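You operate a simulated robot arm through the tools that you are given. There is no shell and no other tool. Be economical: measure what you need, move in short steps, check, and stop when the job is done.

You run a simulated two-armed robot. Do the job below in one go: nothing can be reset, and whatever is moved stays where it is left.

## Task
Hold the pot on the top of the steel table steady with one hand and put the blue pipe cap in it with the other. Then put the coupling on the top of the service bench away on the top of the work table. Then put the black bung on the top of the service bench away in the slot 2 of the blue bins. Then open the red counter drawer, take the eye wash bottle and put it in the inside of the red counter drawer and shut the drawer again. Then stack the white tub labelled "grease" from the top of the grated stand on top of the white tub marked "paste". Do these in the order given. Set down upright: coupling, black bung, eye wash bottle.

The check looks at the end state, three seconds after you hand in, the way a careful person would. Anything else that was tipped, shoved, dropped, spilled or broken makes it a failure. A push-on lid holds only when it is set on centred and level and pressed home; a screw cap is set on level and turned clockwise until tight.

## Robot
Two 7-joint arms with fingered hands on one trunk, on a base that drives. Base frame: it is fixed to the floor where the robot stands at the start and does not move with it; the origin is under the middle of the robot, x ahead of it, y to its left, z up; the surface under the hand at the start is at about z = 0.75. Units: m, rad, N and s.
The left shoulder is at the start at [0.07, 0.145, 1.012], the right one opposite. With the tool pointing down near the work surface each hand reaches from about 0.42 to 0.8 m from the robot's upright axis, wherever it stands, measured 20 degrees to its own side. Places, roughly: black bung (6x6x7 cm) [2.3, 2.4, 0.8]; blue pipe cap (5x5x5 cm) [0.6, 0.2, 0.8]; coupling (8x8x9 cm) [2.3, 1.3, 0.8]; eye wash bottle [2.25, 3.25, 0.75]; inside of the red counter drawer [2.4, 4.2, 0.6]; pot (10x10x9 cm) [1.8, -1.7, 0.8]; red counter drawer [2.3, 4.2, 0.7]; slot 2 of the blue bins (16x18 cm) [2.28, 6.36, 0.52]; top of the work table [0.6, 0.4, 0.8]; white tub [-4, 6.5, 0.5]. Payload 3.5 kg a hand.
The tool frame of a hand sits at the grasp point between the pads (the TCP): z along the fingers, y along the line on which they close. The tips reach 0.025 m beyond it. Largest opening 0.088 m; the body of the gripper starts 0.029 m behind the TCP. The gripper is a hand of 4 fingers: y runs from the thumb to the fingers, the wrist lies at [-0.013, -0.097, -0.162] in the tool frame, and closing takes about 1.5 s.
Orientation is that of the tool frame in the base frame, as a unit quaternion [x, y, z, w]. With the fingers straight down and the wrist toward the robot, the tool's x, y and z point along [0, 1, 0], [1, 0, 0] and [0, 0, -1] of the base frame.

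## Interface
- The arms move only by the tool nudge_tool. It takes "left_commands", "right_commands" or both (then of equal length, played together; a hand with none holds still); each is a list of rows, each a list of 7 numbers: the gripper command, from -1 (shut) to 1 (fully open), values between in proportion, then the shift along the base's x, y, z in m, then the turn, a rotation vector about the base's x, y, z in rad. In form: [[hand, tx, ty, tz, rx, ry, rz], ...]. A call has 1 to 8 rows; each row shifts and turns the commanded pose from where the row before left it. Each row takes 0.2 s and may step no farther than 0.05 m and 0.15 rad from the row before; otherwise, or with a gripper value out of range, the whole call is refused. A pose out of reach is approached as far as the arm can. The call stops where the force on the tool passes 40 N (or 10 N more than at its start, if that is more) or the arm is blocked; 0.2 s more then pass. Each finger travels about 0.045 m/s and halts on what it meets, pressing with about 23 N; the grip force reading is that of the motor and also rises with nothing between the fingers. The clock runs only during rows and for 0.2 s after the last one: add rows that do not move to give the fingers time. It gives the time, the measured TCP pose, the force on the tool (base axes), the opening and the grip force at its end, in the units of the frame above (readings bear some noise), with the torque about the TCP (base axes, N m) and any sound that the robot's microphone picked up.
- Cameras (640 x 400 px; columns grow to the right, rows downward): "scene" is now at [0.1291, 0.0108, 1.311]; the picture's right is [0.13, -0.99, 0.00], its down [-0.75, -0.10, -0.65] and it looks along [0.65, 0.09, -0.76] (base axes); focal length 247 px, centre (320, 200). "left" rides on the left gripper at [-0.064, -0.083, -0.098] in its tool frame; the picture's right is [-0.62, -0.37, 0.69], its down [0.71, -0.63, 0.30] and it looks along [0.32, 0.68, 0.65] (tool axes); focal length 265 px, centre (320, 200). "right" rides on the right gripper at [0.064, -0.083, -0.098] in its tool frame; the picture's right is [-0.62, 0.37, -0.69], its down [-0.71, -0.63, 0.30] and it looks along [-0.32, 0.68, 0.65] (tool axes); focal length 265 px, centre (320, 200). There is no depth. A picture from a camera that has moved, and an enlarged one, comes with that camera's place and axes in the base frame and with its lens.
- snapshot(camera): a new picture of that camera. No time passes.
- lift_body(by): slides the trunk up (or, below 0, down) by that many m; the arms and the scene camera ride with it, the base frame stays. It gives what a move gives, with no picture.
- roll_base(legs): drives the robot by 1 to 6 legs, each [ahead, left, turn to the left] in m, m and rad, along the robot's own axes; the way and the turn of a leg run together, so that a leg with both is an arc; at most 1.5 m and 3.142 rad a leg. The arms and the cameras ride along, it lands a little off, and it stops where it bumps. It gives what a move gives.
- preshape(shape, hand): the hand has 4 fingers and takes this shape, open, in about a second: jaw (thumb against the fingers, like two jaws); tri (thumb and two fingers); tip (a fingertip pinch); poke (one finger out to press); point (the index stretched); flat (the hand flat); cup (the hand cupped); fist (a fist). The gripper value then closes the fingers along that shape, each until it touches; the sizes above hold for jaw. It gives what a move gives, with no picture.
- pan_tilt(pan, tilt): turns the head with the scene camera to pan (to the left, within 1.501 rad either way) and tilt (down, from -0.506 to 1.204), counted from straight ahead of the robot. It gives what a move gives.
- enlarge(camera, box): a new picture of the part [left, top, right, bottom] of that camera's present view, enlarged. No time passes.
- job_done(): hands the job in; it is judged then, once.

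Work in short steps. Places have to be worked out from the pictures, the camera data and where the tool is seen: move nearer, look again, correct. Check each grasp and each placing, and mend what went wrong. You have 186 turns and 158 pictures in all, those below and enlarged ones among them. Open the grippers and draw the arms clear of the work before you hand the job in, unless the task says otherwise; then end with one line.

The tools are called after "Emit:" by a JSON object that holds its "api" and its "payload". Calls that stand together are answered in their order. nudge_tool: Moves the arms, as the interface text tells. Its arguments: {"type":"object","properties":{"left_commands":{"type":"array","items":{"type":"array","items":{"type":"number"}}},"right_commands":{"type":"array","items":{"type":"array","items":{"type":"number"}}}},"required":[]} The other tools are called the same way: lift_body (by) slides the trunk up or down; preshape (shape, hand) gives the hand a shape; roll_base (legs) drives the base; pan_tilt (pan, tilt) turns the head that bears the scene camera; snapshot (camera) takes a picture; enlarge (camera, box) takes an enlarged picture of a part of a camera's view; job_done () hands the job in.

At the start:

```text
clock: 0.0
left_tool_pos: [0.4405, 0.2637, 1.0805]
left_tcp_rot: [0.707, 0.707, 0.0, 0.001]
left_contact_force: [0.1, 0.6, 0.2]
left_ft_torque: [0.01, 0.0, -0.03]
left_opening: 0.0879
left_grasp_force: 0.0
left_shape: jaw
right_tool_pos: [0.5258, -0.1939, 1.0809]
right_tcp_rot: [0.707, 0.707, 0.001, -0.001]
right_contact_force: [0.7, -1.3, 0.4]
right_ft_torque: [0.0, 0.0, -0.02]
right_opening: 0.0875
right_grasp_force: 0.0
right_shape: jaw
trunk travel left (down, up): [-0.575, 0.265]
robot x, y, heading: [-0.0024, -0.0005, 0.001]
head pan, tilt: [0.133, 0.857]
```

scene: 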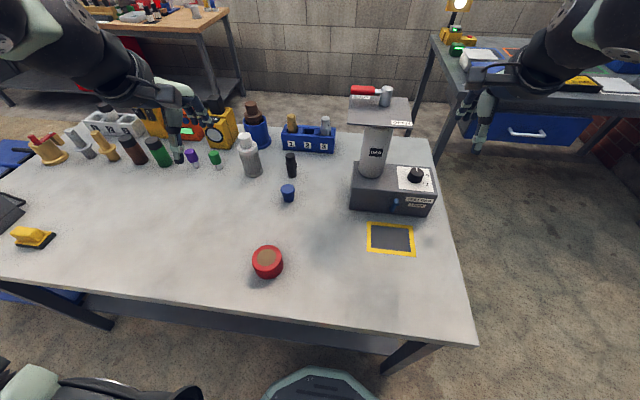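
right: 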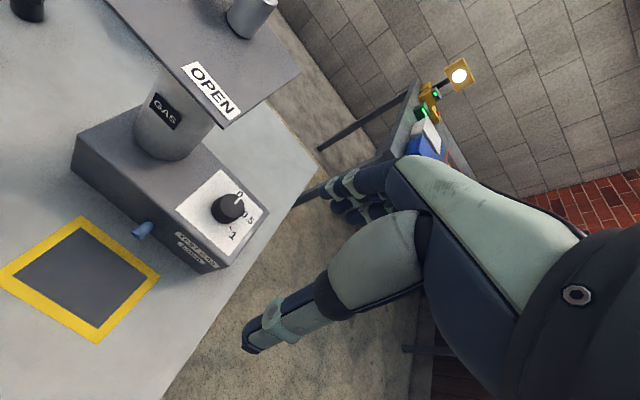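
left: 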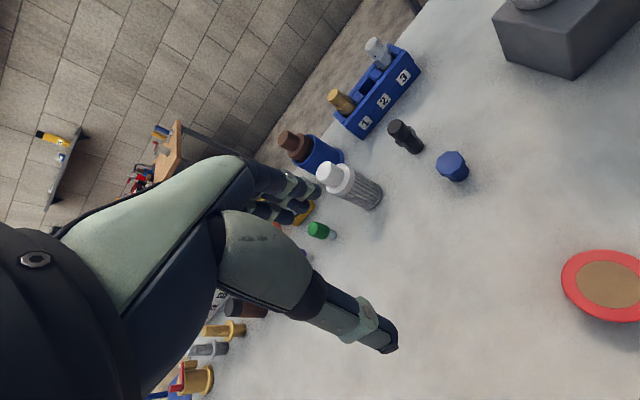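

The blue cap projects to about [0.60, 0.17, 0.775]. I move the left hand above it and look again.

Emit:
{"api": "nudge_tool", "payload": {"left_commands": [[1, 0.04, -0.023, 0, 0, 0, 0], [1, 0.04, -0.023, 0, 0, 0, 0], [1, 0.04, -0.023, -0.03, 0, 0, 0], [1, 0.04, -0.024, -0.04, 0, 0, 0], [1, 0, 0, -0.04, 0, 0, 0], [1, 0, 0, -0.04, 0, 0, 0]]}}

Emit:
{"api": "snapshot", "payload": {"camera": "left"}}

Emit:
{"api": "snapshot", "payload": {"camera": "scene"}}

```text
refused: row 3 steps farther than a row can; nothing moved
```

```text
154 pictures are left
camera left: at [0.3585, 0.1992, 1.1802], right [-0.37, -0.62, -0.69], down [-0.63, 0.71, -0.3], along [0.68, 0.32, -0.65], focal length 265 px, centre (320, 200)
```

left: 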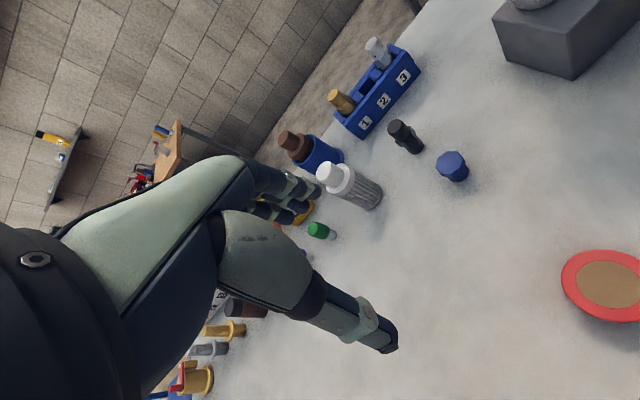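

```text
153 pictures are left
camera scene: at [0.1291, 0.0108, 1.311], right [0.13, -0.99, 0.0], down [-0.75, -0.1, -0.65], along [0.65, 0.09, -0.76], focal length 247 px, centre (320, 200)
```

scene: 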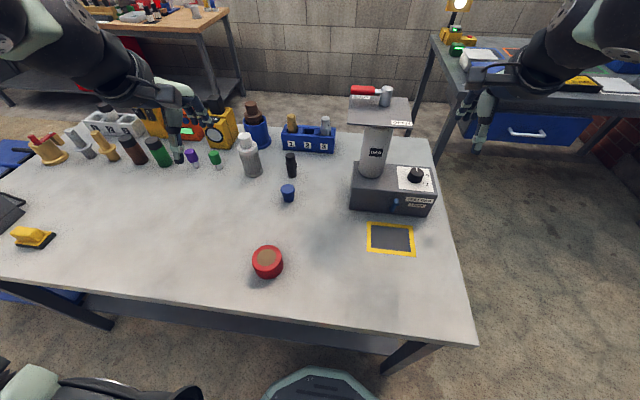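

Both cameras agree: cap at about [0.602, 0.167]. I repeat the move with smaller steps.

Emit:
{"api": "nudge_tool", "payload": {"left_commands": [[1, 0.041, -0.024, 0, 0, 0, 0], [1, 0.041, -0.024, 0, 0, 0, 0], [1, 0.04, -0.024, 0, 0, 0, 0], [1, 0.04, -0.024, 0, 0, 0, 0], [1, 0, 0, -0.045, 0, 0, 0], [1, 0, 0, -0.045, 0, 0, 0], [1, 0, 0, -0.045, 0, 0, 0], [1, 0, 0, -0.045, 0, 0, 0]]}}

Emit:
{"api": "snapshot", "payload": {"camera": "left"}}

Emit:
{"api": "snapshot", "payload": {"camera": "scene"}}

```text
clock: 1.8
left_tool_pos: [0.6037, 0.1669, 0.8992]
left_tcp_rot: [0.707, 0.707, 0.0, 0.001]
left_contact_force: [1.0, -0.1, 0.3]
left_ft_torque: [-0.03, -0.03, 0.0]
left_opening: 0.0876
left_grasp_force: 0.0
left_shape: jaw
right_tool_pos: [0.5269, -0.1935, 1.0797]
right_tcp_rot: [0.707, 0.707, -0.001, -0.002]
right_contact_force: [0.4, 0.0, -0.8]
right_ft_torque: [0.0, 0.04, -0.02]
right_opening: 0.0876
right_grasp_force: 0.1
right_shape: jaw
trunk travel left (down, up): [-0.575, 0.265]
robot x, y, heading: [-0.0011, -0.0038, -0.002]
head pan, tilt: [0.133, 0.857]
```

```text
152 pictures are left
camera left: at [0.5212, 0.1028, 0.9988], right [-0.37, -0.62, -0.69], down [-0.63, 0.71, -0.3], along [0.68, 0.32, -0.65], focal length 265 px, centre (320, 200)
```

left: 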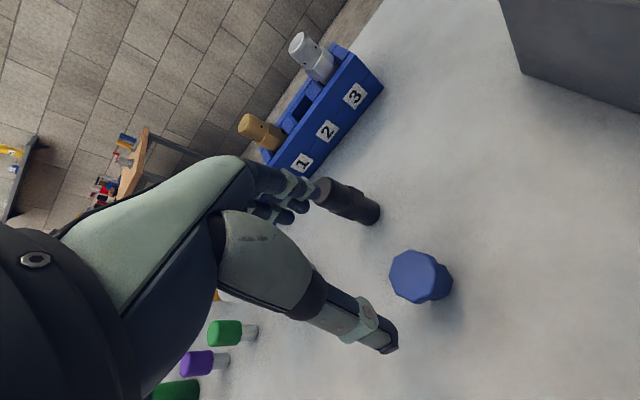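

```text
151 pictures are left
camera scene: at [0.1302, 0.0111, 1.311], right [0.13, -0.99, 0.0], down [-0.75, -0.1, -0.65], along [0.65, 0.09, -0.76], focal length 247 px, centre (320, 200)
```

scene: 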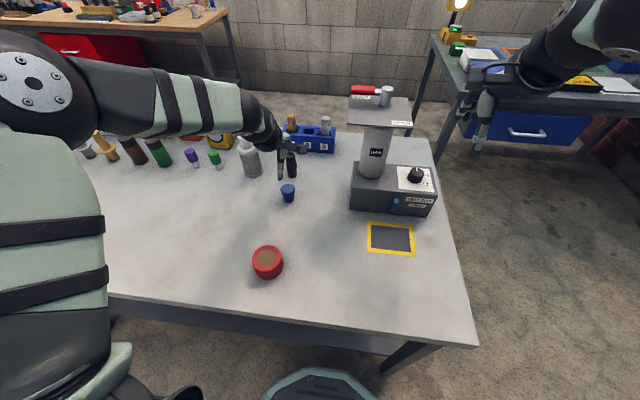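

The cap is at [0.602, 0.168]; I descend with the hand open, then close.

Emit:
{"api": "nudge_tool", "payload": {"left_commands": [[1, 0, 0, -0.04, 0, 0, 0], [1, -0.002, 0.001, -0.04, 0, 0, 0], [1, 0, 0, -0.034, 0, 0, 0], [1, 0, 0, 0, 0, 0, 0]]}}

Emit:
{"api": "snapshot", "payload": {"camera": "left"}}

Emit:
{"api": "enlarge", "payload": {"camera": "scene", "box": [220, 100, 380, 220]}}

```text
clock: 2.8
left_tool_pos: [0.602, 0.168, 0.7852]
left_tcp_rot: [0.707, 0.707, -0.001, 0.0]
left_contact_force: [-0.5, 0.2, 0.0]
left_ft_torque: [0.0, -0.03, 0.0]
left_opening: 0.0877
left_grasp_force: 0.1
left_shape: jaw
right_tool_pos: [0.5258, -0.1942, 1.0812]
right_tcp_rot: [0.707, 0.707, -0.001, 0.0]
right_contact_force: [-0.1, 0.2, -0.2]
right_ft_torque: [0.0, 0.0, 0.01]
right_opening: 0.0879
right_grasp_force: 0.0
right_shape: jaw
trunk travel left (down, up): [-0.575, 0.265]
robot x, y, heading: [-0.0016, 0.0009, -0.003]
head pan, tilt: [0.133, 0.857]
```

```text
150 pictures are left
camera left: at [0.5191, 0.1038, 0.8855], right [-0.37, -0.62, -0.69], down [-0.63, 0.71, -0.3], along [0.68, 0.32, -0.65], focal length 265 px, centre (320, 200)
```

left: 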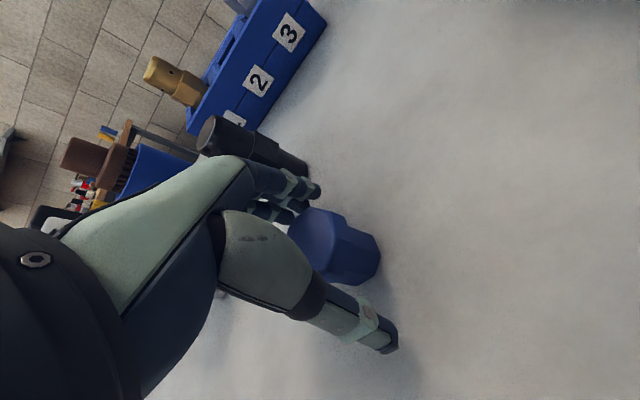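

```text
3.33 times, centred on (300, 160) of scene
camera zoom: at [0.1288, 0.0107, 1.3111], right [0.13, -0.99, 0.0], down [-0.75, -0.1, -0.65], along [0.65, 0.09, -0.76], focal length 825 px, centre (387, 333)
```

zoom: 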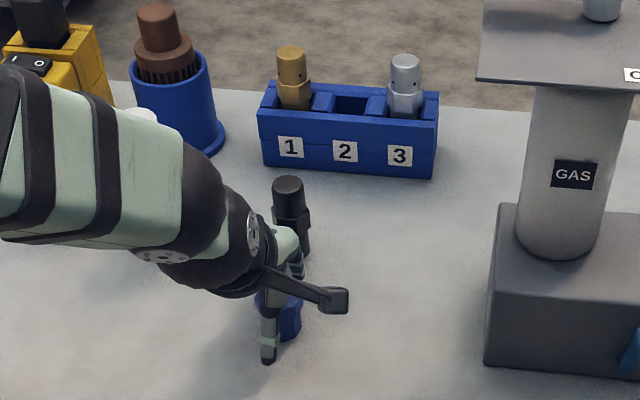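

Hand is around the cap and nothing touches. I close the fingers.

Emit:
{"api": "nudge_tool", "payload": {"left_commands": [[0.3, 0, 0, 0, 0, 0, 0], [-0.3, 0, 0, 0, 0, 0, 0], [-1, 0, 0, 0, 0, 0, 0], [-1, 0, 0, 0, 0, 0, 0], [-1, 0, 0, 0, 0, 0, 0], [-1, 0, 0, 0, 0, 0, 0], [-1, 0, 0, 0, 0, 0, 0], [-1, 0, 0, 0, 0, 0, 0]]}}

Emit:
{"api": "nudge_tool", "payload": {"left_commands": [[-1, 0, 0, 0.04, 0, 0, 0], [-1, 0, 0, 0.045, 0, 0, 0], [-1, 0, 0, 0.045, 0, 0, 0], [-1, 0, 0, 0.045, 0, 0, 0], [-1, 0, 0, 0.045, 0, 0, 0], [-1, -0.03, 0, 0.03, 0, 0, 0], [-1, -0.045, 0, 0, 0, 0, 0], [-1, -0.045, 0.0, 0, 0, 0, 0]]}}

Emit:
{"api": "snapshot", "payload": {"camera": "left"}}

Emit:
{"api": "pan_tilt", "payload": {"pan": -1.0, "tilt": 0.4}}

Emit:
{"api": "snapshot", "payload": {"camera": "scene"}}

```text
clock: 4.6
left_tool_pos: [0.6016, 0.1682, 0.7871]
left_tcp_rot: [0.707, 0.707, 0.0, 0.0]
left_contact_force: [0.6, 0.2, -0.7]
left_ft_torque: [0.01, 0.0, -0.02]
left_opening: 0.0275
left_grasp_force: 23.2
left_shape: jaw
right_tool_pos: [0.5269, -0.1952, 1.0809]
right_tcp_rot: [0.707, 0.707, 0.0, 0.0]
right_contact_force: [-0.2, -0.1, -1.0]
right_ft_torque: [0.01, 0.02, 0.0]
right_opening: 0.0876
right_grasp_force: 0.0
right_shape: jaw
trunk travel left (down, up): [-0.575, 0.265]
robot x, y, heading: [0.0002, 0.0004, -0.003]
head pan, tilt: [0.133, 0.857]
```

```text
clock: 6.4
left_tool_pos: [0.4807, 0.1701, 1.0373]
left_tcp_rot: [0.708, 0.707, 0.0, 0.001]
left_contact_force: [-0.5, 0.1, -1.0]
left_ft_torque: [0.03, 0.01, 0.01]
left_opening: 0.0272
left_grasp_force: 22.9
left_shape: jaw
right_tool_pos: [0.5255, -0.1912, 1.0817]
right_tcp_rot: [0.707, 0.707, 0.0, 0.0]
right_contact_force: [-0.5, 0.7, 0.4]
right_ft_torque: [-0.02, 0.01, -0.01]
right_opening: 0.0878
right_grasp_force: 0.0
right_shape: jaw
trunk travel left (down, up): [-0.575, 0.265]
robot x, y, heading: [-0.0005, 0.0009, 0.001]
head pan, tilt: [0.133, 0.857]
```

```text
148 pictures are left
camera left: at [0.3964, 0.1067, 1.1368], right [-0.37, -0.62, -0.69], down [-0.63, 0.71, -0.31], along [0.68, 0.32, -0.65], focal length 265 px, centre (320, 200)
```

left: 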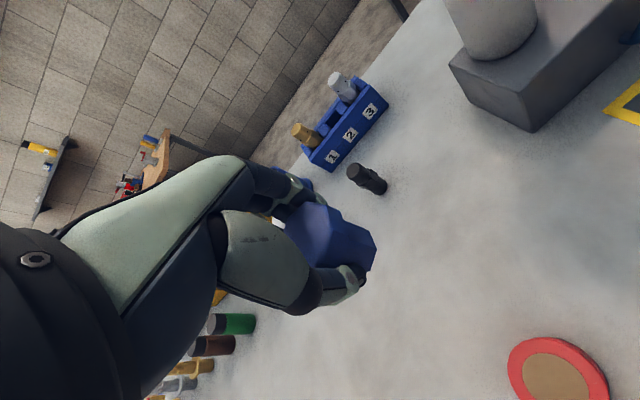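

```text
clock: 7.8
left_tool_pos: [0.4822, 0.168, 1.0366]
left_tcp_rot: [0.707, 0.707, 0.0, 0.0]
left_contact_force: [-0.3, 0.7, -0.9]
left_ft_torque: [0.02, -0.01, 0.04]
left_opening: 0.0273
left_grasp_force: 23.3
left_shape: jaw
right_tool_pos: [0.5256, -0.1944, 1.0805]
right_tcp_rot: [0.707, 0.707, 0.0, 0.0]
right_contact_force: [0.2, -1.3, -0.4]
right_ft_torque: [0.02, -0.01, -0.04]
right_opening: 0.0878
right_grasp_force: 0.1
right_shape: jaw
trunk travel left (down, up): [-0.575, 0.265]
robot x, y, heading: [-0.0048, -0.0003, -0.002]
head pan, tilt: [-1.0, 0.4]
```

```text
147 pictures are left
camera scene: at [0.1022, -0.0776, 1.3507], right [-0.84, -0.54, 0.0], down [-0.21, 0.33, -0.92], along [0.5, -0.77, -0.39], focal length 247 px, centre (320, 200)
```

scene: 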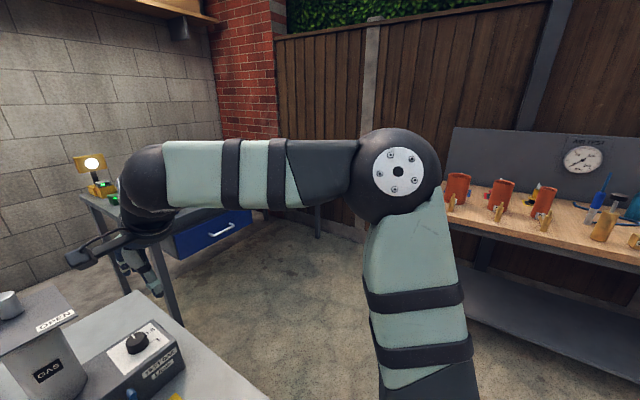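

Cap is held (2.7 cm grip). The steel table seems to start at x≈1.3, y<-0.48. I'll back off, strafe right past the work table, and look.

Emit:
{"api": "roll_base", "payload": {"legs": [[-0.2, 0, 0], [0, -0.95, 0], [0.5, 0, 0]]}}

Emit:
{"api": "pan_tilt", "payload": {"pan": -0.5, "tilt": 0.5}}

Emit:
{"api": "snapshot", "payload": {"camera": "scene"}}

```text
clock: 16.4
left_tool_pos: [0.7896, -0.7739, 1.0374]
left_tcp_rot: [0.707, 0.707, 0.0, 0.0]
left_contact_force: [0.6, 0.9, -0.3]
left_ft_torque: [-0.01, 0.01, 0.01]
left_opening: 0.0274
left_grasp_force: 23.2
left_shape: jaw
right_tool_pos: [0.8343, -1.1358, 1.0805]
right_tcp_rot: [0.707, 0.707, 0.0, 0.0]
right_contact_force: [-0.4, -0.3, 0.0]
right_ft_torque: [-0.01, 0.01, 0.01]
right_opening: 0.0876
right_grasp_force: 0.1
right_shape: jaw
trunk travel left (down, up): [-0.575, 0.265]
robot x, y, heading: [0.3032, -0.944, -0.0]
head pan, tilt: [-1.0, 0.4]
```

```text
clock: 17.4
left_tool_pos: [0.7888, -0.775, 1.0379]
left_tcp_rot: [0.707, 0.707, 0.0, 0.001]
left_contact_force: [0.8, -0.5, -0.1]
left_ft_torque: [0.01, -0.02, -0.03]
left_opening: 0.0269
left_grasp_force: 22.9
left_shape: jaw
right_tool_pos: [0.8343, -1.1361, 1.0809]
right_tcp_rot: [0.707, 0.707, -0.001, 0.0]
right_contact_force: [-0.5, -0.3, -0.3]
right_ft_torque: [0.02, -0.03, 0.01]
right_opening: 0.0875
right_grasp_force: 0.1
right_shape: jaw
trunk travel left (down, up): [-0.575, 0.265]
robot x, y, heading: [0.3097, -0.9427, -0.003]
head pan, tilt: [-0.499, 0.499]
```

```text
146 pictures are left
camera scene: at [0.4398, -0.9853, 1.3417], right [-0.48, -0.88, 0.0], down [-0.42, 0.23, -0.88], along [0.77, -0.42, -0.48], focal length 247 px, centre (320, 200)
```

scene: 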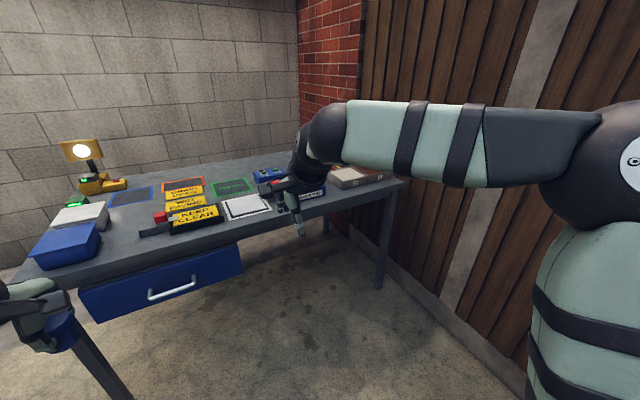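

The pot is behind the right arm in view; table spans y −0.48..−2.06, front x≈1.3. I drive ahead and right, then look.

Emit:
{"api": "roll_base", "payload": {"legs": [[0.5, 0, 0], [0, -0.55, 0]]}}

Emit:
{"api": "pan_tilt", "payload": {"pan": -0.1, "tilt": 0.6}}

Emit:
{"api": "snapshot", "payload": {"camera": "scene"}}

Emit:
{"api": "snapshot", "payload": {"camera": "right"}}

```text
clock: 23.1
left_tool_pos: [1.2844, -1.3215, 1.0379]
left_tcp_rot: [0.706, 0.708, 0.0, 0.0]
left_contact_force: [-0.5, 0.3, -0.5]
left_ft_torque: [-0.02, 0.03, -0.01]
left_opening: 0.0272
left_grasp_force: 23.1
left_shape: jaw
right_tool_pos: [1.3293, -1.6832, 1.0817]
right_tcp_rot: [0.707, 0.708, 0.001, 0.0]
right_contact_force: [0.0, 0.6, 1.0]
right_ft_torque: [-0.02, 0.0, 0.0]
right_opening: 0.0876
right_grasp_force: 0.1
right_shape: jaw
trunk travel left (down, up): [-0.575, 0.265]
robot x, y, heading: [0.8009, -1.4892, 0.003]
head pan, tilt: [-0.499, 0.499]
```

```text
clock: 23.9
left_tool_pos: [1.2849, -1.3212, 1.0369]
left_tcp_rot: [0.707, 0.708, 0.001, 0.001]
left_contact_force: [-0.5, -0.3, -0.6]
left_ft_torque: [0.03, 0.05, -0.01]
left_opening: 0.027
left_grasp_force: 23.1
left_shape: jaw
right_tool_pos: [1.33, -1.6833, 1.0797]
right_tcp_rot: [0.706, 0.708, 0.0, 0.0]
right_contact_force: [-0.3, -0.5, 0.1]
right_ft_torque: [0.02, 0.0, 0.02]
right_opening: 0.0877
right_grasp_force: 0.1
right_shape: jaw
trunk travel left (down, up): [-0.575, 0.265]
robot x, y, heading: [0.8036, -1.4873, -0.004]
head pan, tilt: [-0.099, 0.6]
```

```text
145 pictures are left
camera scene: at [0.9435, -1.4981, 1.3326], right [-0.1, -1.0, 0.0], down [-0.56, 0.06, -0.83], along [0.82, -0.08, -0.56], focal length 247 px, centre (320, 200)
```

scene: 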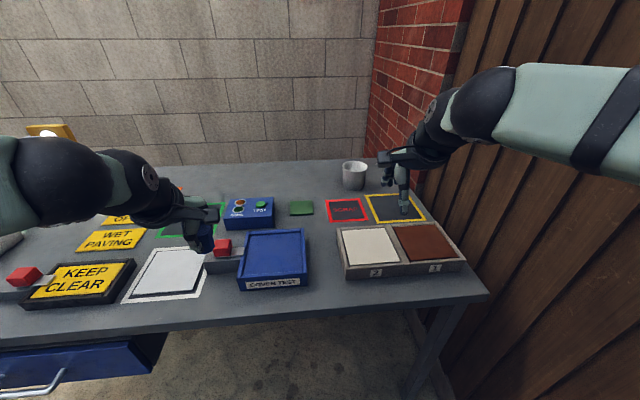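

```text
144 pictures are left
camera right: at [1.2468, -1.619, 1.1785], right [0.37, -0.62, 0.69], down [-0.63, -0.72, -0.3], along [0.68, -0.32, -0.65], focal length 265 px, centre (320, 200)
```

right: 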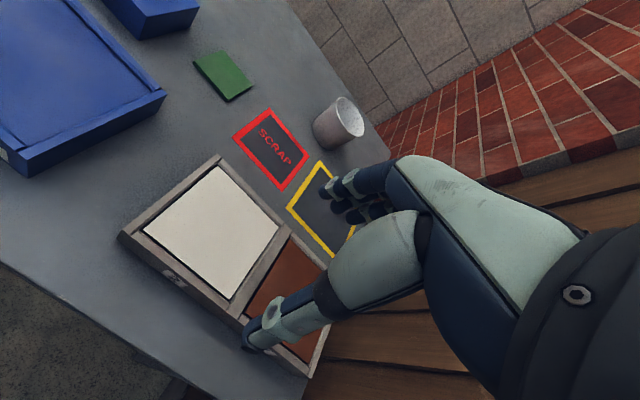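

Pot is at about [1.91, −1.74]; table edge at x≈1.29. I drive nearer so both hands reach it.

Emit:
{"api": "roll_base", "payload": {"legs": [[0.4, -0.1, 0]]}}

Emit:
{"api": "pan_tilt", "payload": {"pan": -0.2, "tilt": 0.75}}

Emit:
{"api": "snapshot", "payload": {"camera": "scene"}}

Emit:
{"api": "snapshot", "payload": {"camera": "left"}}

```text
clock: 26.5
left_tool_pos: [1.6869, -1.4229, 1.0373]
left_tcp_rot: [0.707, 0.707, 0.0, 0.0]
left_contact_force: [-0.1, 0.3, -0.4]
left_ft_torque: [-0.03, 0.05, 0.01]
left_opening: 0.0272
left_grasp_force: 22.7
left_shape: jaw
right_tool_pos: [1.7325, -1.7845, 1.0827]
right_tcp_rot: [0.707, 0.707, 0.0, 0.0]
right_contact_force: [-0.1, 0.9, 0.3]
right_ft_torque: [0.02, 0.0, -0.01]
right_opening: 0.0877
right_grasp_force: 0.0
right_shape: jaw
trunk travel left (down, up): [-0.575, 0.265]
robot x, y, heading: [1.205, -1.5877, 0.004]
head pan, tilt: [-0.099, 0.6]
```

```text
clock: 27.2
left_tool_pos: [1.6873, -1.4209, 1.0372]
left_tcp_rot: [0.707, 0.707, 0.0, 0.0]
left_contact_force: [-0.8, -0.1, -0.7]
left_ft_torque: [-0.01, 0.02, 0.02]
left_opening: 0.0275
left_grasp_force: 23.6
left_shape: jaw
right_tool_pos: [1.7336, -1.7846, 1.081]
right_tcp_rot: [0.707, 0.707, 0.0, 0.0]
right_contact_force: [-0.1, 0.1, -0.1]
right_ft_torque: [-0.03, -0.03, 0.01]
right_opening: 0.0874
right_grasp_force: 0.0
right_shape: jaw
trunk travel left (down, up): [-0.575, 0.265]
robot x, y, heading: [1.2055, -1.5852, 0.003]
head pan, tilt: [-0.201, 0.75]
```

```text
143 pictures are left
camera scene: at [1.3397, -1.6056, 1.3197], right [-0.2, -0.98, 0.0], down [-0.67, 0.14, -0.73], along [0.72, -0.15, -0.68], focal length 247 px, centre (320, 200)
```

scene: 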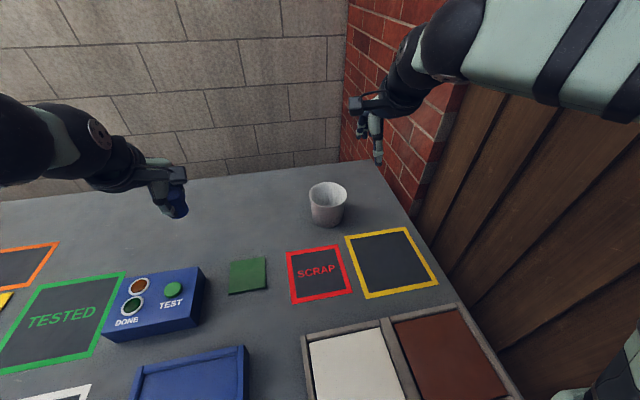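

```text
142 pictures are left
camera left: at [1.6039, -1.486, 1.1365], right [-0.37, -0.62, -0.69], down [-0.63, 0.71, -0.3], along [0.68, 0.32, -0.65], focal length 265 px, centre (320, 200)
```

left: 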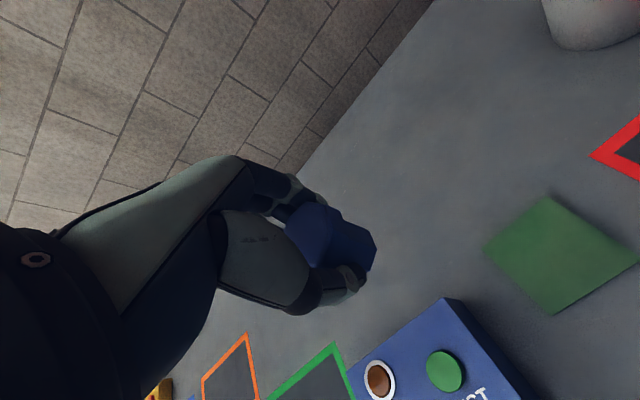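

Pot at about [1.873, −1.740]. I bring the right hand over its near-right rim, yawed 50° so that it comes from its own side, to pinch the rim (thumb outside).

Emit:
{"api": "nudge_tool", "payload": {"right_commands": [[1, 0.018, 0.001, -0.02, 0, 0, 0.145], [1, 0.018, 0.001, -0.02, 0, 0, 0.145], [1, 0.018, 0.001, -0.02, 0, 0, 0.145], [1, 0.018, 0.001, -0.02, 0, 0, 0.145], [1, 0.018, 0.001, -0.02, 0, 0, 0.145], [1, 0.018, 0.001, -0.02, 0, 0, 0.145]]}}

Emit:
{"api": "snapshot", "payload": {"camera": "right"}}

Emit:
{"api": "snapshot", "payload": {"camera": "scene"}}

```text
clock: 28.6
left_tool_pos: [1.6887, -1.4223, 1.0368]
left_tcp_rot: [0.707, 0.707, 0.0, -0.001]
left_contact_force: [0.3, -0.5, -0.4]
left_ft_torque: [0.01, 0.01, 0.02]
left_opening: 0.0271
left_grasp_force: 22.7
left_shape: jaw
right_tool_pos: [1.8412, -1.7792, 0.9592]
right_tcp_rot: [0.342, 0.94, 0.0, -0.001]
right_contact_force: [0.1, -0.4, 0.2]
right_ft_torque: [-0.01, -0.02, 0.0]
right_opening: 0.0875
right_grasp_force: 0.1
right_shape: jaw
trunk travel left (down, up): [-0.575, 0.265]
robot x, y, heading: [1.2067, -1.5899, -0.0]
head pan, tilt: [-0.201, 0.75]
```

```text
141 pictures are left
camera right: at [1.739, -1.801, 1.0578], right [0.71, -0.12, 0.69], down [0.14, -0.94, -0.31], along [0.69, 0.32, -0.65], focal length 265 px, centre (320, 200)
```

right: 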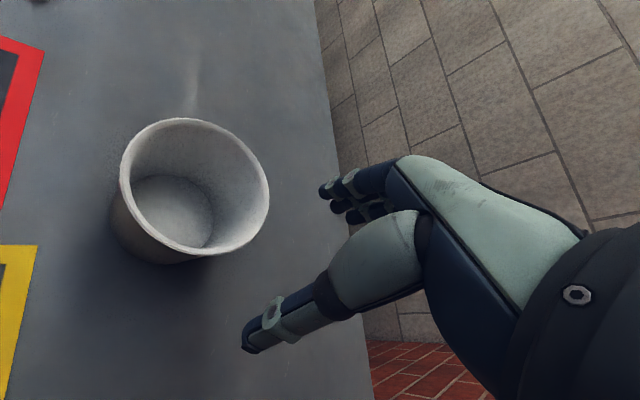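

```text
140 pictures are left
camera scene: at [1.3415, -1.6061, 1.3194], right [-0.2, -0.98, 0.0], down [-0.67, 0.14, -0.73], along [0.72, -0.15, -0.68], focal length 247 px, centre (320, 200)
```

scene: 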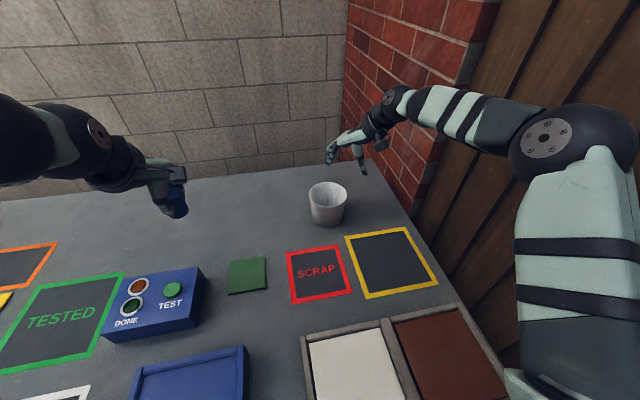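

Triangulating both views, the rim is at z≈0.89 (steel top ≈0.80) and its centre about [1.81, −1.725]. I shift the right hand over the near-right rim and look.

Emit:
{"api": "nudge_tool", "payload": {"right_commands": [[1, -0.031, 0.009, 0, 0, 0, 0], [1, -0.031, 0.008, 0, 0, 0, 0], [1, 0, 0, 0, 0, 0, 0]]}}

Emit:
{"api": "snapshot", "payload": {"camera": "right"}}

Emit:
{"api": "snapshot", "payload": {"camera": "scene"}}

```text
clock: 29.4
left_tool_pos: [1.6876, -1.422, 1.0371]
left_tcp_rot: [0.707, 0.707, 0.0, 0.0]
left_contact_force: [-0.2, 0.0, -0.4]
left_ft_torque: [0.02, 0.04, -0.04]
left_opening: 0.0271
left_grasp_force: 23.0
left_shape: jaw
right_tool_pos: [1.7791, -1.7606, 0.9598]
right_tcp_rot: [0.344, 0.939, 0.001, -0.001]
right_contact_force: [0.4, 0.4, 0.0]
right_ft_torque: [0.0, -0.03, 0.02]
right_opening: 0.0876
right_grasp_force: 0.1
right_shape: jaw
trunk travel left (down, up): [-0.575, 0.265]
robot x, y, heading: [1.2077, -1.59, -0.003]
head pan, tilt: [-0.201, 0.75]
```

```text
139 pictures are left
camera right: at [1.6756, -1.7832, 1.0577], right [0.71, -0.12, 0.69], down [0.14, -0.94, -0.31], along [0.69, 0.31, -0.65], focal length 265 px, centre (320, 200)
```

right: 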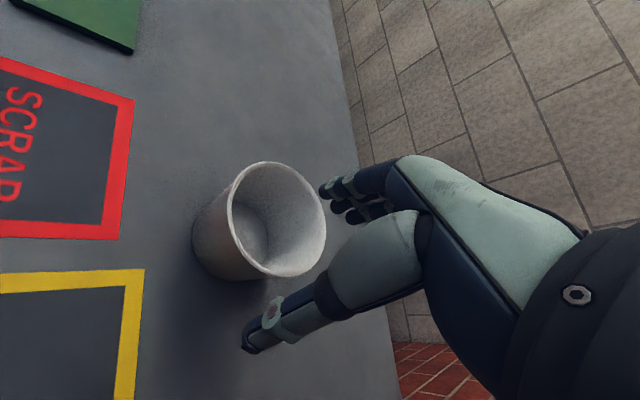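

```text
138 pictures are left
camera scene: at [1.3401, -1.6057, 1.3196], right [-0.2, -0.98, 0.0], down [-0.67, 0.14, -0.73], along [0.72, -0.15, -0.68], focal length 247 px, centre (320, 200)
```

scene: 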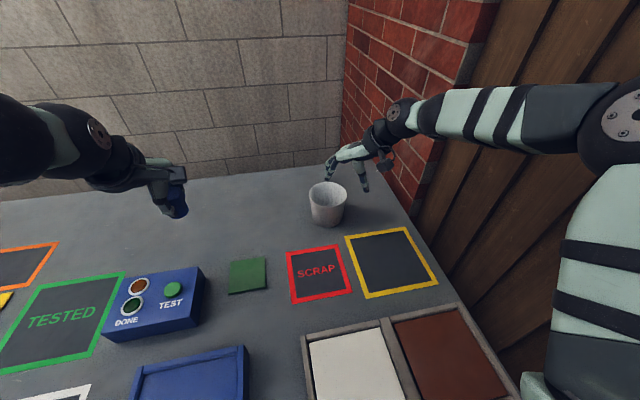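

Refined rim centre ≈[1.80, −1.728, 0.893]. I centre on the rim wall and descend so the tips go about 3 cm below the rim.

Emit:
{"api": "nudge_tool", "payload": {"right_commands": [[1, -0.009, -0.002, -0.02, 0, 0, 0], [1, 0, 0, -0.03, 0, 0, 0], [1, 0, 0, -0.025, 0, 0, 0], [1, 0, 0, 0, 0, 0, 0]]}}

Emit:
{"api": "snapshot", "payload": {"camera": "right"}}

Emit:
{"api": "enlarge", "payload": {"camera": "scene", "box": [240, 110, 432, 230]}}

```text
clock: 30.4
left_tool_pos: [1.6864, -1.4219, 1.037]
left_tcp_rot: [0.707, 0.707, 0.0, 0.0]
left_contact_force: [-0.3, 0.7, -1.1]
left_ft_torque: [-0.01, 0.03, 0.02]
left_opening: 0.0272
left_grasp_force: 23.4
left_shape: jaw
right_tool_pos: [1.7672, -1.762, 0.8856]
right_tcp_rot: [0.343, 0.939, 0.0, 0.0]
right_contact_force: [-0.6, -0.3, -0.3]
right_ft_torque: [0.0, 0.0, -0.01]
right_opening: 0.0875
right_grasp_force: 0.0
right_shape: jaw
trunk travel left (down, up): [-0.575, 0.265]
robot x, y, heading: [1.2059, -1.5877, 0.001]
head pan, tilt: [-0.201, 0.75]
```

```text
137 pictures are left
camera right: at [1.6656, -1.7845, 0.9828], right [0.71, -0.12, 0.69], down [0.14, -0.94, -0.3], along [0.69, 0.31, -0.65], focal length 265 px, centre (320, 200)
```

right: 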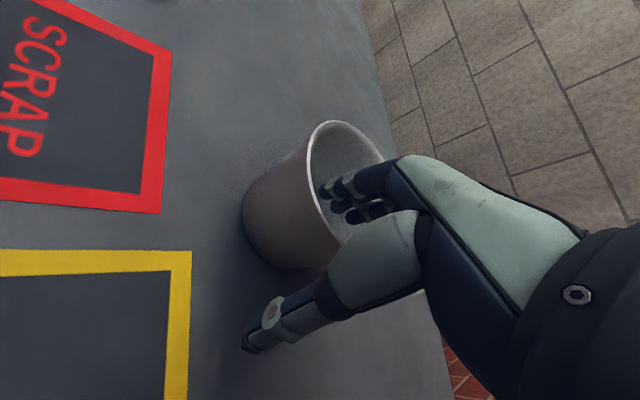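

```text
3.33 times, centred on (336, 170) of scene
camera zoom: at [1.339, -1.6056, 1.3197], right [-0.2, -0.98, 0.0], down [-0.67, 0.14, -0.73], along [0.72, -0.15, -0.68], focal length 825 px, centre (267, 300)
```

zoom: 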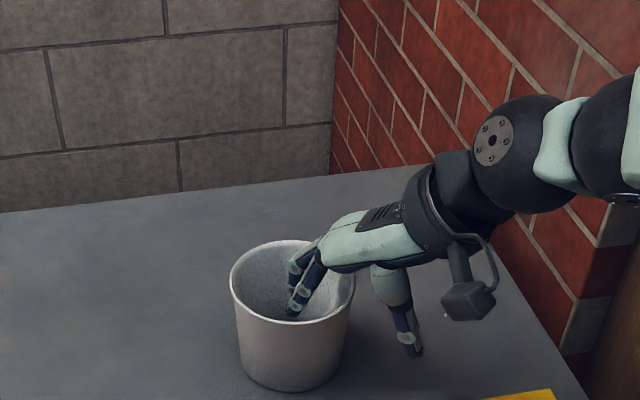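

Fingers are inside, thumb outside, no contact. I close in stages to pinch the wall.

Emit:
{"api": "nudge_tool", "payload": {"right_commands": [[0.3, 0, 0, 0, 0, 0, 0], [0, 0, 0, 0, 0, 0, 0], [-0.3, 0, 0, 0, 0, 0, 0], [-0.5, 0, 0, 0, 0, 0, 0], [-0.5, 0, 0, 0, 0, 0, 0], [-0.5, 0, 0, 0, 0, 0, 0]]}}

Emit:
{"api": "snapshot", "payload": {"camera": "right"}}

Emit:
{"api": "enlarge", "payload": {"camera": "scene", "box": [240, 110, 432, 230]}}

```text
clock: 31.8
left_tool_pos: [1.6869, -1.4218, 1.0379]
left_tcp_rot: [0.707, 0.707, 0.0, 0.0]
left_contact_force: [-0.7, 0.0, -0.8]
left_ft_torque: [-0.01, 0.01, 0.02]
left_opening: 0.0272
left_grasp_force: 22.7
left_shape: jaw
right_tool_pos: [1.7682, -1.7634, 0.8847]
right_tcp_rot: [0.343, 0.939, -0.001, 0.0]
right_contact_force: [-0.5, 0.1, 0.3]
right_ft_torque: [0.0, 0.0, 0.05]
right_opening: 0.0224
right_grasp_force: 0.1
right_shape: jaw
trunk travel left (down, up): [-0.575, 0.265]
robot x, y, heading: [1.2072, -1.5917, -0.006]
head pan, tilt: [-0.201, 0.75]
```

```text
135 pictures are left
camera right: at [1.6659, -1.7844, 0.9829], right [0.71, -0.12, 0.69], down [0.14, -0.94, -0.3], along [0.69, 0.31, -0.65], focal length 265 px, centre (320, 200)
```

right: 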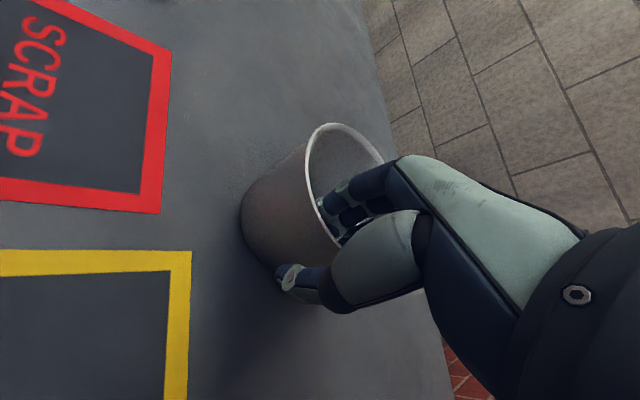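

```text
3.33 times, centred on (336, 170) of scene
camera zoom: at [1.3394, -1.6055, 1.3197], right [-0.2, -0.98, 0.0], down [-0.67, 0.14, -0.73], along [0.72, -0.15, -0.68], focal length 825 px, centre (267, 300)
```

zoom: 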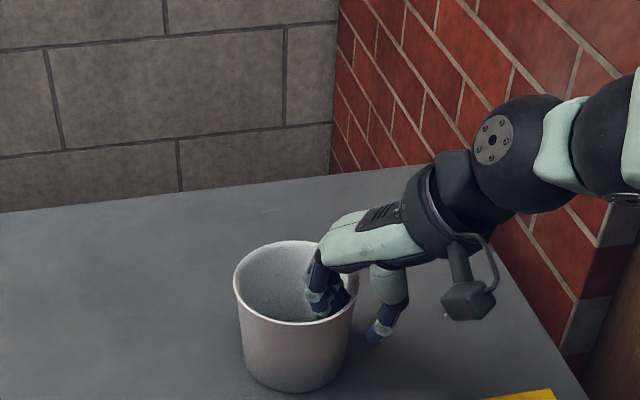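

Almost touching; I close fully to hold the rim.

Emit:
{"api": "nudge_tool", "payload": {"right_commands": [[-0.7, 0, 0, 0, 0, 0, 0], [-1, 0, 0, 0, 0, 0, 0], [-1, 0, 0, 0, 0, 0, 0], [-1, 0, 0, 0, 0, 0, 0]]}}

Emit:
{"api": "enlarge", "payload": {"camera": "scene", "box": [240, 110, 432, 230]}}

```text
clock: 32.8
left_tool_pos: [1.6883, -1.4215, 1.0378]
left_tcp_rot: [0.707, 0.708, 0.0, 0.0]
left_contact_force: [0.5, 0.3, -0.7]
left_ft_torque: [0.01, -0.02, 0.0]
left_opening: 0.0272
left_grasp_force: 23.0
left_shape: jaw
right_tool_pos: [1.7683, -1.7616, 0.8847]
right_tcp_rot: [0.344, 0.939, 0.0, 0.001]
right_contact_force: [0.1, 0.5, -0.1]
right_ft_torque: [0.01, -0.01, 0.06]
right_opening: 0.0
right_grasp_force: 22.6
right_shape: jaw
trunk travel left (down, up): [-0.575, 0.265]
robot x, y, heading: [1.2077, -1.5889, -0.002]
head pan, tilt: [-0.201, 0.75]
```

```text
3.33 times, centred on (336, 170) of scene
camera zoom: at [1.3394, -1.6055, 1.3197], right [-0.2, -0.98, 0.0], down [-0.67, 0.14, -0.73], along [0.72, -0.15, -0.68], focal length 825 px, centre (267, 300)
```

zoom: 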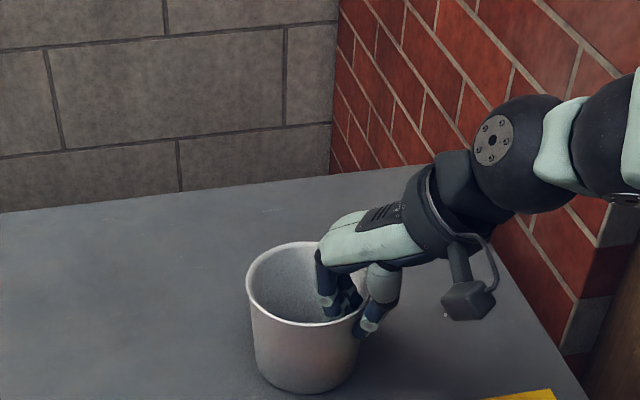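

The pot is held, upright, now centred about [1.80, −1.732]. I bring the left hand with the cap nearly over it, yawed −60° so its wrist stays to the left.

Emit:
{"api": "nudge_tool", "payload": {"left_commands": [[-1, 0.0165, -0.03, 0, 0, 0, -0.131], [-1, 0.0165, -0.03, 0, 0, 0, -0.131], [-1, 0.0165, -0.03, 0, 0, 0, -0.131], [-1, 0.0165, -0.03, 0, 0, 0, -0.131], [-1, 0.0165, -0.03, 0, 0, 0, -0.131], [-1, 0.0165, -0.03, 0, 0, 0, -0.131], [-1, 0.0165, -0.03, 0, 0, 0, -0.131], [-1, 0.0165, -0.03, 0, 0, 0, -0.131]]}}

Emit:
{"api": "snapshot", "payload": {"camera": "scene"}}

Emit:
{"api": "snapshot", "payload": {"camera": "left"}}

```text
clock: 34.6
left_tool_pos: [1.8196, -1.6644, 1.0356]
left_tcp_rot: [0.967, 0.256, -0.001, -0.002]
left_contact_force: [0.2, 0.0, -0.2]
left_ft_torque: [0.05, 0.02, 0.03]
left_opening: 0.027
left_grasp_force: 22.8
left_shape: jaw
right_tool_pos: [1.7692, -1.7626, 0.8847]
right_tcp_rot: [0.343, 0.939, 0.002, 0.0]
right_contact_force: [1.0, 0.3, 0.5]
right_ft_torque: [0.05, 0.02, 0.03]
right_opening: 0.0
right_grasp_force: 23.0
right_shape: jaw
trunk travel left (down, up): [-0.575, 0.265]
robot x, y, heading: [1.2065, -1.5876, 0.002]
head pan, tilt: [-0.201, 0.75]
```

```text
132 pictures are left
camera scene: at [1.3409, -1.6069, 1.3196], right [-0.2, -0.98, 0.0], down [-0.67, 0.14, -0.73], along [0.72, -0.15, -0.68], focal length 247 px, centre (320, 200)
```

scene: 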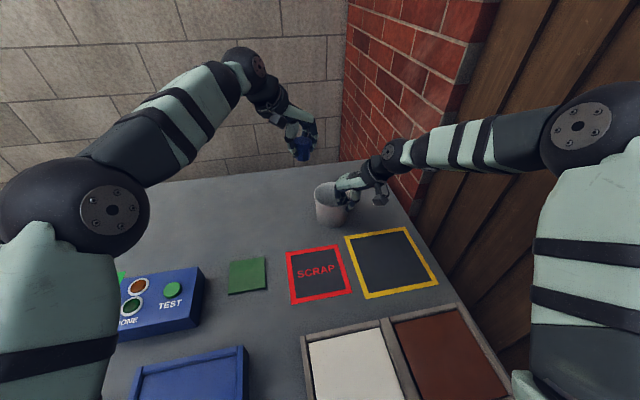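

```text
131 pictures are left
camera left: at [1.7231, -1.623, 1.1353], right [-0.72, 0.01, -0.69], down [0.31, 0.9, -0.3], along [0.62, -0.43, -0.66], focal length 265 px, centre (320, 200)
```

left: 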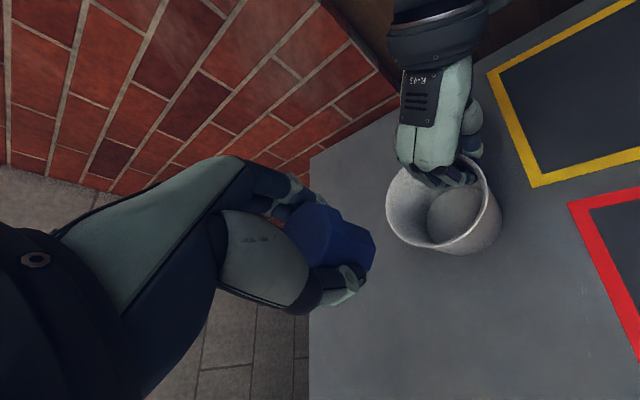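

Rim centre from this view ≈[1.796, −1.725]. I move over the free side of the opening and lower.

Emit:
{"api": "nudge_tool", "payload": {"left_commands": [[-1, -0.007, -0.023, 0, 0, 0, 0], [-1, -0.007, -0.024, 0, 0, 0, 0], [-1, 0, 0, -0.04, 0, 0, 0], [-1, 0, 0, -0.04, 0, 0, 0], [-1, 0, 0, -0.03, 0, 0, 0], [-1, 0, 0, 0, 0, 0, 0]]}}

Emit:
{"api": "snapshot", "payload": {"camera": "left"}}

Emit:
{"api": "enlarge", "payload": {"camera": "scene", "box": [240, 110, 432, 230]}}

```text
clock: 36.0
left_tool_pos: [1.8048, -1.7096, 0.9279]
left_tcp_rot: [0.966, 0.258, 0.0, 0.0]
left_contact_force: [0.4, -0.2, -0.3]
left_ft_torque: [-0.01, -0.04, -0.04]
left_opening: 0.0273
left_grasp_force: 22.9
left_shape: jaw
right_tool_pos: [1.7689, -1.7622, 0.8853]
right_tcp_rot: [0.345, 0.939, 0.001, 0.0]
right_contact_force: [0.3, -0.8, -0.2]
right_ft_torque: [0.0, -0.02, -0.01]
right_opening: 0.0
right_grasp_force: 22.9
right_shape: jaw
trunk travel left (down, up): [-0.575, 0.265]
robot x, y, heading: [1.2075, -1.5895, 0.001]
head pan, tilt: [-0.201, 0.75]
```

```text
130 pictures are left
camera left: at [1.7071, -1.6685, 1.0264], right [-0.72, 0.01, -0.69], down [0.31, 0.9, -0.3], along [0.62, -0.43, -0.65], focal length 265 px, centre (320, 200)
```

left: 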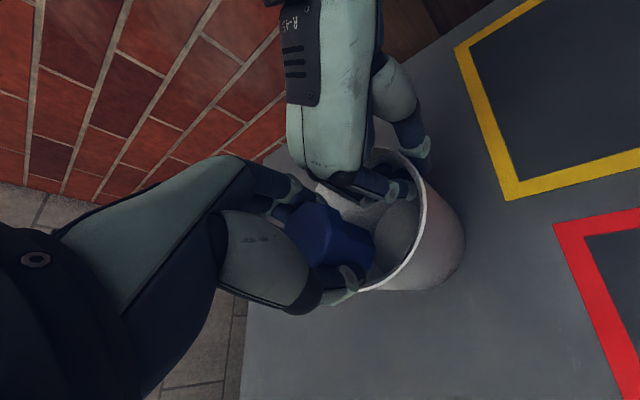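

```text
3.33 times, centred on (336, 170) of scene
camera zoom: at [1.3393, -1.6056, 1.3197], right [-0.2, -0.98, 0.0], down [-0.67, 0.14, -0.73], along [0.72, -0.15, -0.68], focal length 825 px, centre (267, 300)
```

zoom: 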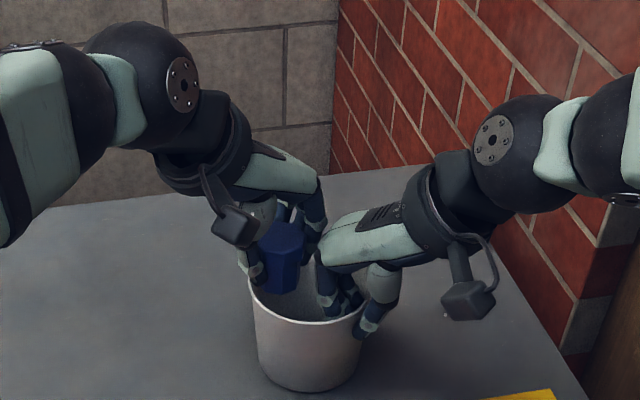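

The cap is entering; the thumb is close to the left rim, so I shift 8 mm toward far-right and lower 4 cm.

Emit:
{"api": "nudge_tool", "payload": {"left_commands": [[-1, 0.008, -0.009, 0, 0, 0, 0], [-1, 0, 0, -0.02, 0, 0, 0], [-1, 0, 0, -0.02, 0, 0, 0], [-1, 0, 0, 0, 0, 0, 0]]}}

Emit:
{"api": "snapshot", "payload": {"camera": "left"}}

Emit:
{"api": "enlarge", "payload": {"camera": "scene", "box": [240, 110, 432, 230]}}

```text
clock: 37.0
left_tool_pos: [1.8107, -1.7176, 0.8886]
left_tcp_rot: [0.967, 0.257, 0.0, 0.0]
left_contact_force: [-4.3, -8.2, 3.8]
left_ft_torque: [0.03, -0.09, 0.0]
left_opening: 0.0267
left_grasp_force: 22.9
left_shape: jaw
right_tool_pos: [1.7691, -1.7615, 0.8864]
right_tcp_rot: [0.343, 0.939, 0.002, 0.002]
right_contact_force: [4.5, 6.7, 2.9]
right_ft_torque: [0.14, -0.15, 0.1]
right_opening: 0.0
right_grasp_force: 22.9
right_shape: jaw
trunk travel left (down, up): [-0.575, 0.265]
robot x, y, heading: [1.2054, -1.5888, -0.002]
head pan, tilt: [-0.201, 0.75]
```

```text
128 pictures are left
camera left: at [1.7145, -1.6777, 0.9873], right [-0.72, 0.01, -0.69], down [0.31, 0.9, -0.31], along [0.62, -0.43, -0.65], focal length 265 px, centre (320, 200)
```

left: 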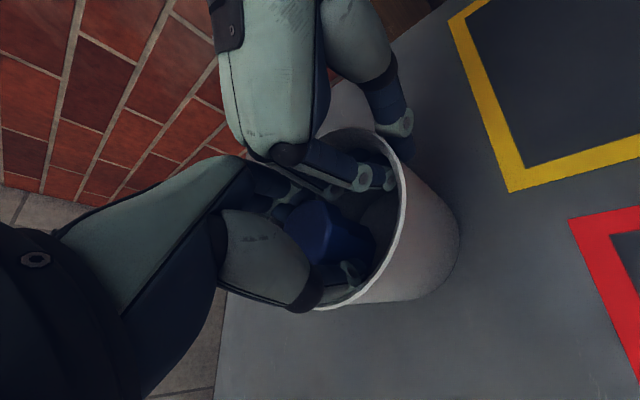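

```text
3.33 times, centred on (336, 170) of scene
camera zoom: at [1.3383, -1.606, 1.3198], right [-0.2, -0.98, 0.0], down [-0.67, 0.14, -0.73], along [0.72, -0.15, -0.68], focal length 825 px, centre (267, 300)
```

zoom: 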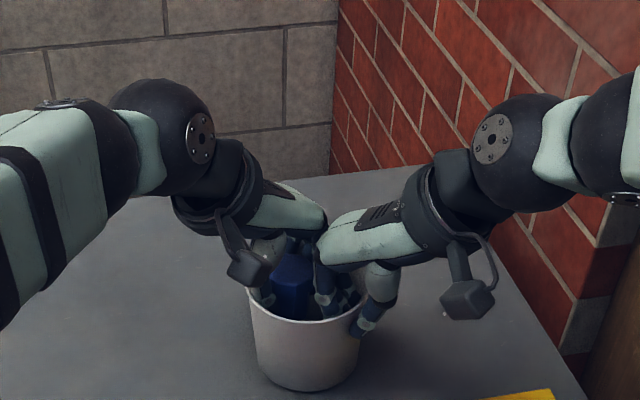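

Light contact of the thumb on the left rim (≈9 N). I ease toward the middle and open slightly to let the cap drop in.

Emit:
{"api": "nudge_tool", "payload": {"left_commands": [[-1, 0.003, -0.006, 0.006, 0, 0, 0], [-0.3, 0, 0, 0, 0, 0, 0], [-0.15, 0, 0, 0, 0, 0, 0], [-0.1, 0, 0, 0, 0, 0, 0]]}}

Emit:
{"api": "snapshot", "payload": {"camera": "left"}}

```text
clock: 38.0
left_tool_pos: [1.8158, -1.7229, 0.8944]
left_tcp_rot: [0.966, 0.258, 0.001, 0.001]
left_contact_force: [-8.0, -2.9, 1.7]
left_ft_torque: [0.05, 0.1, -0.04]
left_opening: 0.0349
left_grasp_force: 0.1
left_shape: jaw
right_tool_pos: [1.7689, -1.7617, 0.885]
right_tcp_rot: [0.344, 0.939, 0.001, 0.0]
right_contact_force: [7.7, 3.5, 1.4]
right_ft_torque: [0.09, -0.2, -0.05]
right_opening: 0.0002
right_grasp_force: 22.7
right_shape: jaw
trunk travel left (down, up): [-0.575, 0.265]
robot x, y, heading: [1.2065, -1.5898, -0.005]
head pan, tilt: [-0.201, 0.75]
```

```text
126 pictures are left
camera left: at [1.7181, -1.6829, 0.9933], right [-0.72, 0.01, -0.69], down [0.31, 0.9, -0.3], along [0.62, -0.43, -0.65], focal length 265 px, centre (320, 200)
```

left: 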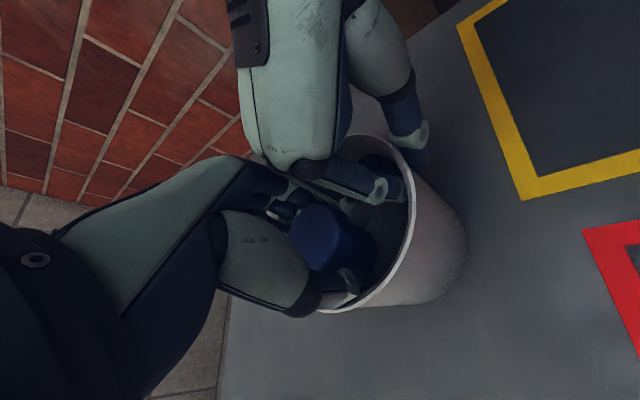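

Now the fingers touch the far rim; I ease back toward the robot a little and open more.

Emit:
{"api": "nudge_tool", "payload": {"left_commands": [[-0.1, -0.006, -0.003, 0, 0, 0, 0], [0, 0, 0, 0, 0, 0, 0], [0.05, 0, 0, 0, 0, 0, 0], [0.05, 0, 0, 0, 0, 0, 0]]}}

Emit:
{"api": "snapshot", "payload": {"camera": "left"}}

```text
clock: 39.0
left_tool_pos: [1.8108, -1.7256, 0.8943]
left_tcp_rot: [0.966, 0.259, 0.001, 0.001]
left_contact_force: [1.6, -0.9, 7.0]
left_ft_torque: [0.09, 0.01, -0.02]
left_opening: 0.0402
left_grasp_force: 0.1
left_shape: jaw
right_tool_pos: [1.7681, -1.7628, 0.8853]
right_tcp_rot: [0.343, 0.939, -0.001, -0.001]
right_contact_force: [-0.3, 1.6, 0.7]
right_ft_torque: [0.05, -0.05, 0.04]
right_opening: 0.0001
right_grasp_force: 23.2
right_shape: jaw
trunk travel left (down, up): [-0.575, 0.265]
robot x, y, heading: [1.2082, -1.591, 0.006]
head pan, tilt: [-0.201, 0.75]
```

```text
125 pictures are left
camera left: at [1.7126, -1.6858, 0.9938], right [-0.72, 0.01, -0.69], down [0.31, 0.9, -0.3], along [0.62, -0.43, -0.65], focal length 265 px, centre (320, 200)
```

left: 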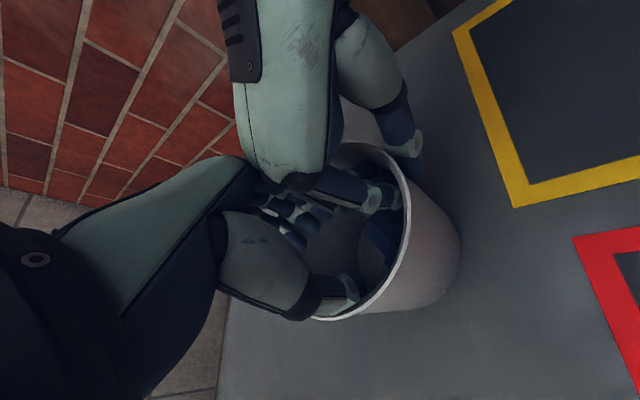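

The cap has dropped in. I raise the left hand straight out.

Emit:
{"api": "nudge_tool", "payload": {"left_commands": [[0.05, 0, 0, 0.02, 0, 0, 0], [0.05, 0, 0, 0.03, 0, 0, 0], [0.05, 0, 0, 0.04, 0, 0, 0], [0.05, 0, 0.02, 0.04, 0, 0, 0], [0.05, -0.01, 0.045, 0, 0, 0, 0], [0.05, -0.01, 0.045, 0, 0, 0, 0]]}}

Emit:
{"api": "snapshot", "payload": {"camera": "left"}}

```text
clock: 40.4
left_tool_pos: [1.7877, -1.6156, 1.0239]
left_tcp_rot: [0.966, 0.258, 0.0, 0.001]
left_contact_force: [0.1, 1.1, -0.4]
left_ft_torque: [-0.01, 0.01, 0.03]
left_opening: 0.0458
left_grasp_force: 0.0
left_shape: jaw
right_tool_pos: [1.7677, -1.7612, 0.8863]
right_tcp_rot: [0.343, 0.939, 0.0, 0.0]
right_contact_force: [-0.3, 0.7, 0.7]
right_ft_torque: [0.06, -0.04, 0.02]
right_opening: 0.0
right_grasp_force: 23.2
right_shape: jaw
trunk travel left (down, up): [-0.575, 0.265]
robot x, y, heading: [1.2077, -1.588, 0.005]
head pan, tilt: [-0.201, 0.75]
```

```text
124 pictures are left
camera left: at [1.6908, -1.5746, 1.1227], right [-0.72, 0.01, -0.69], down [0.31, 0.9, -0.31], along [0.62, -0.43, -0.65], focal length 265 px, centre (320, 200)
```

left: 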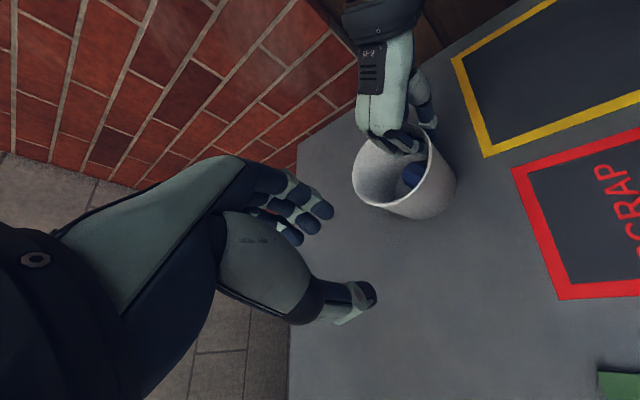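

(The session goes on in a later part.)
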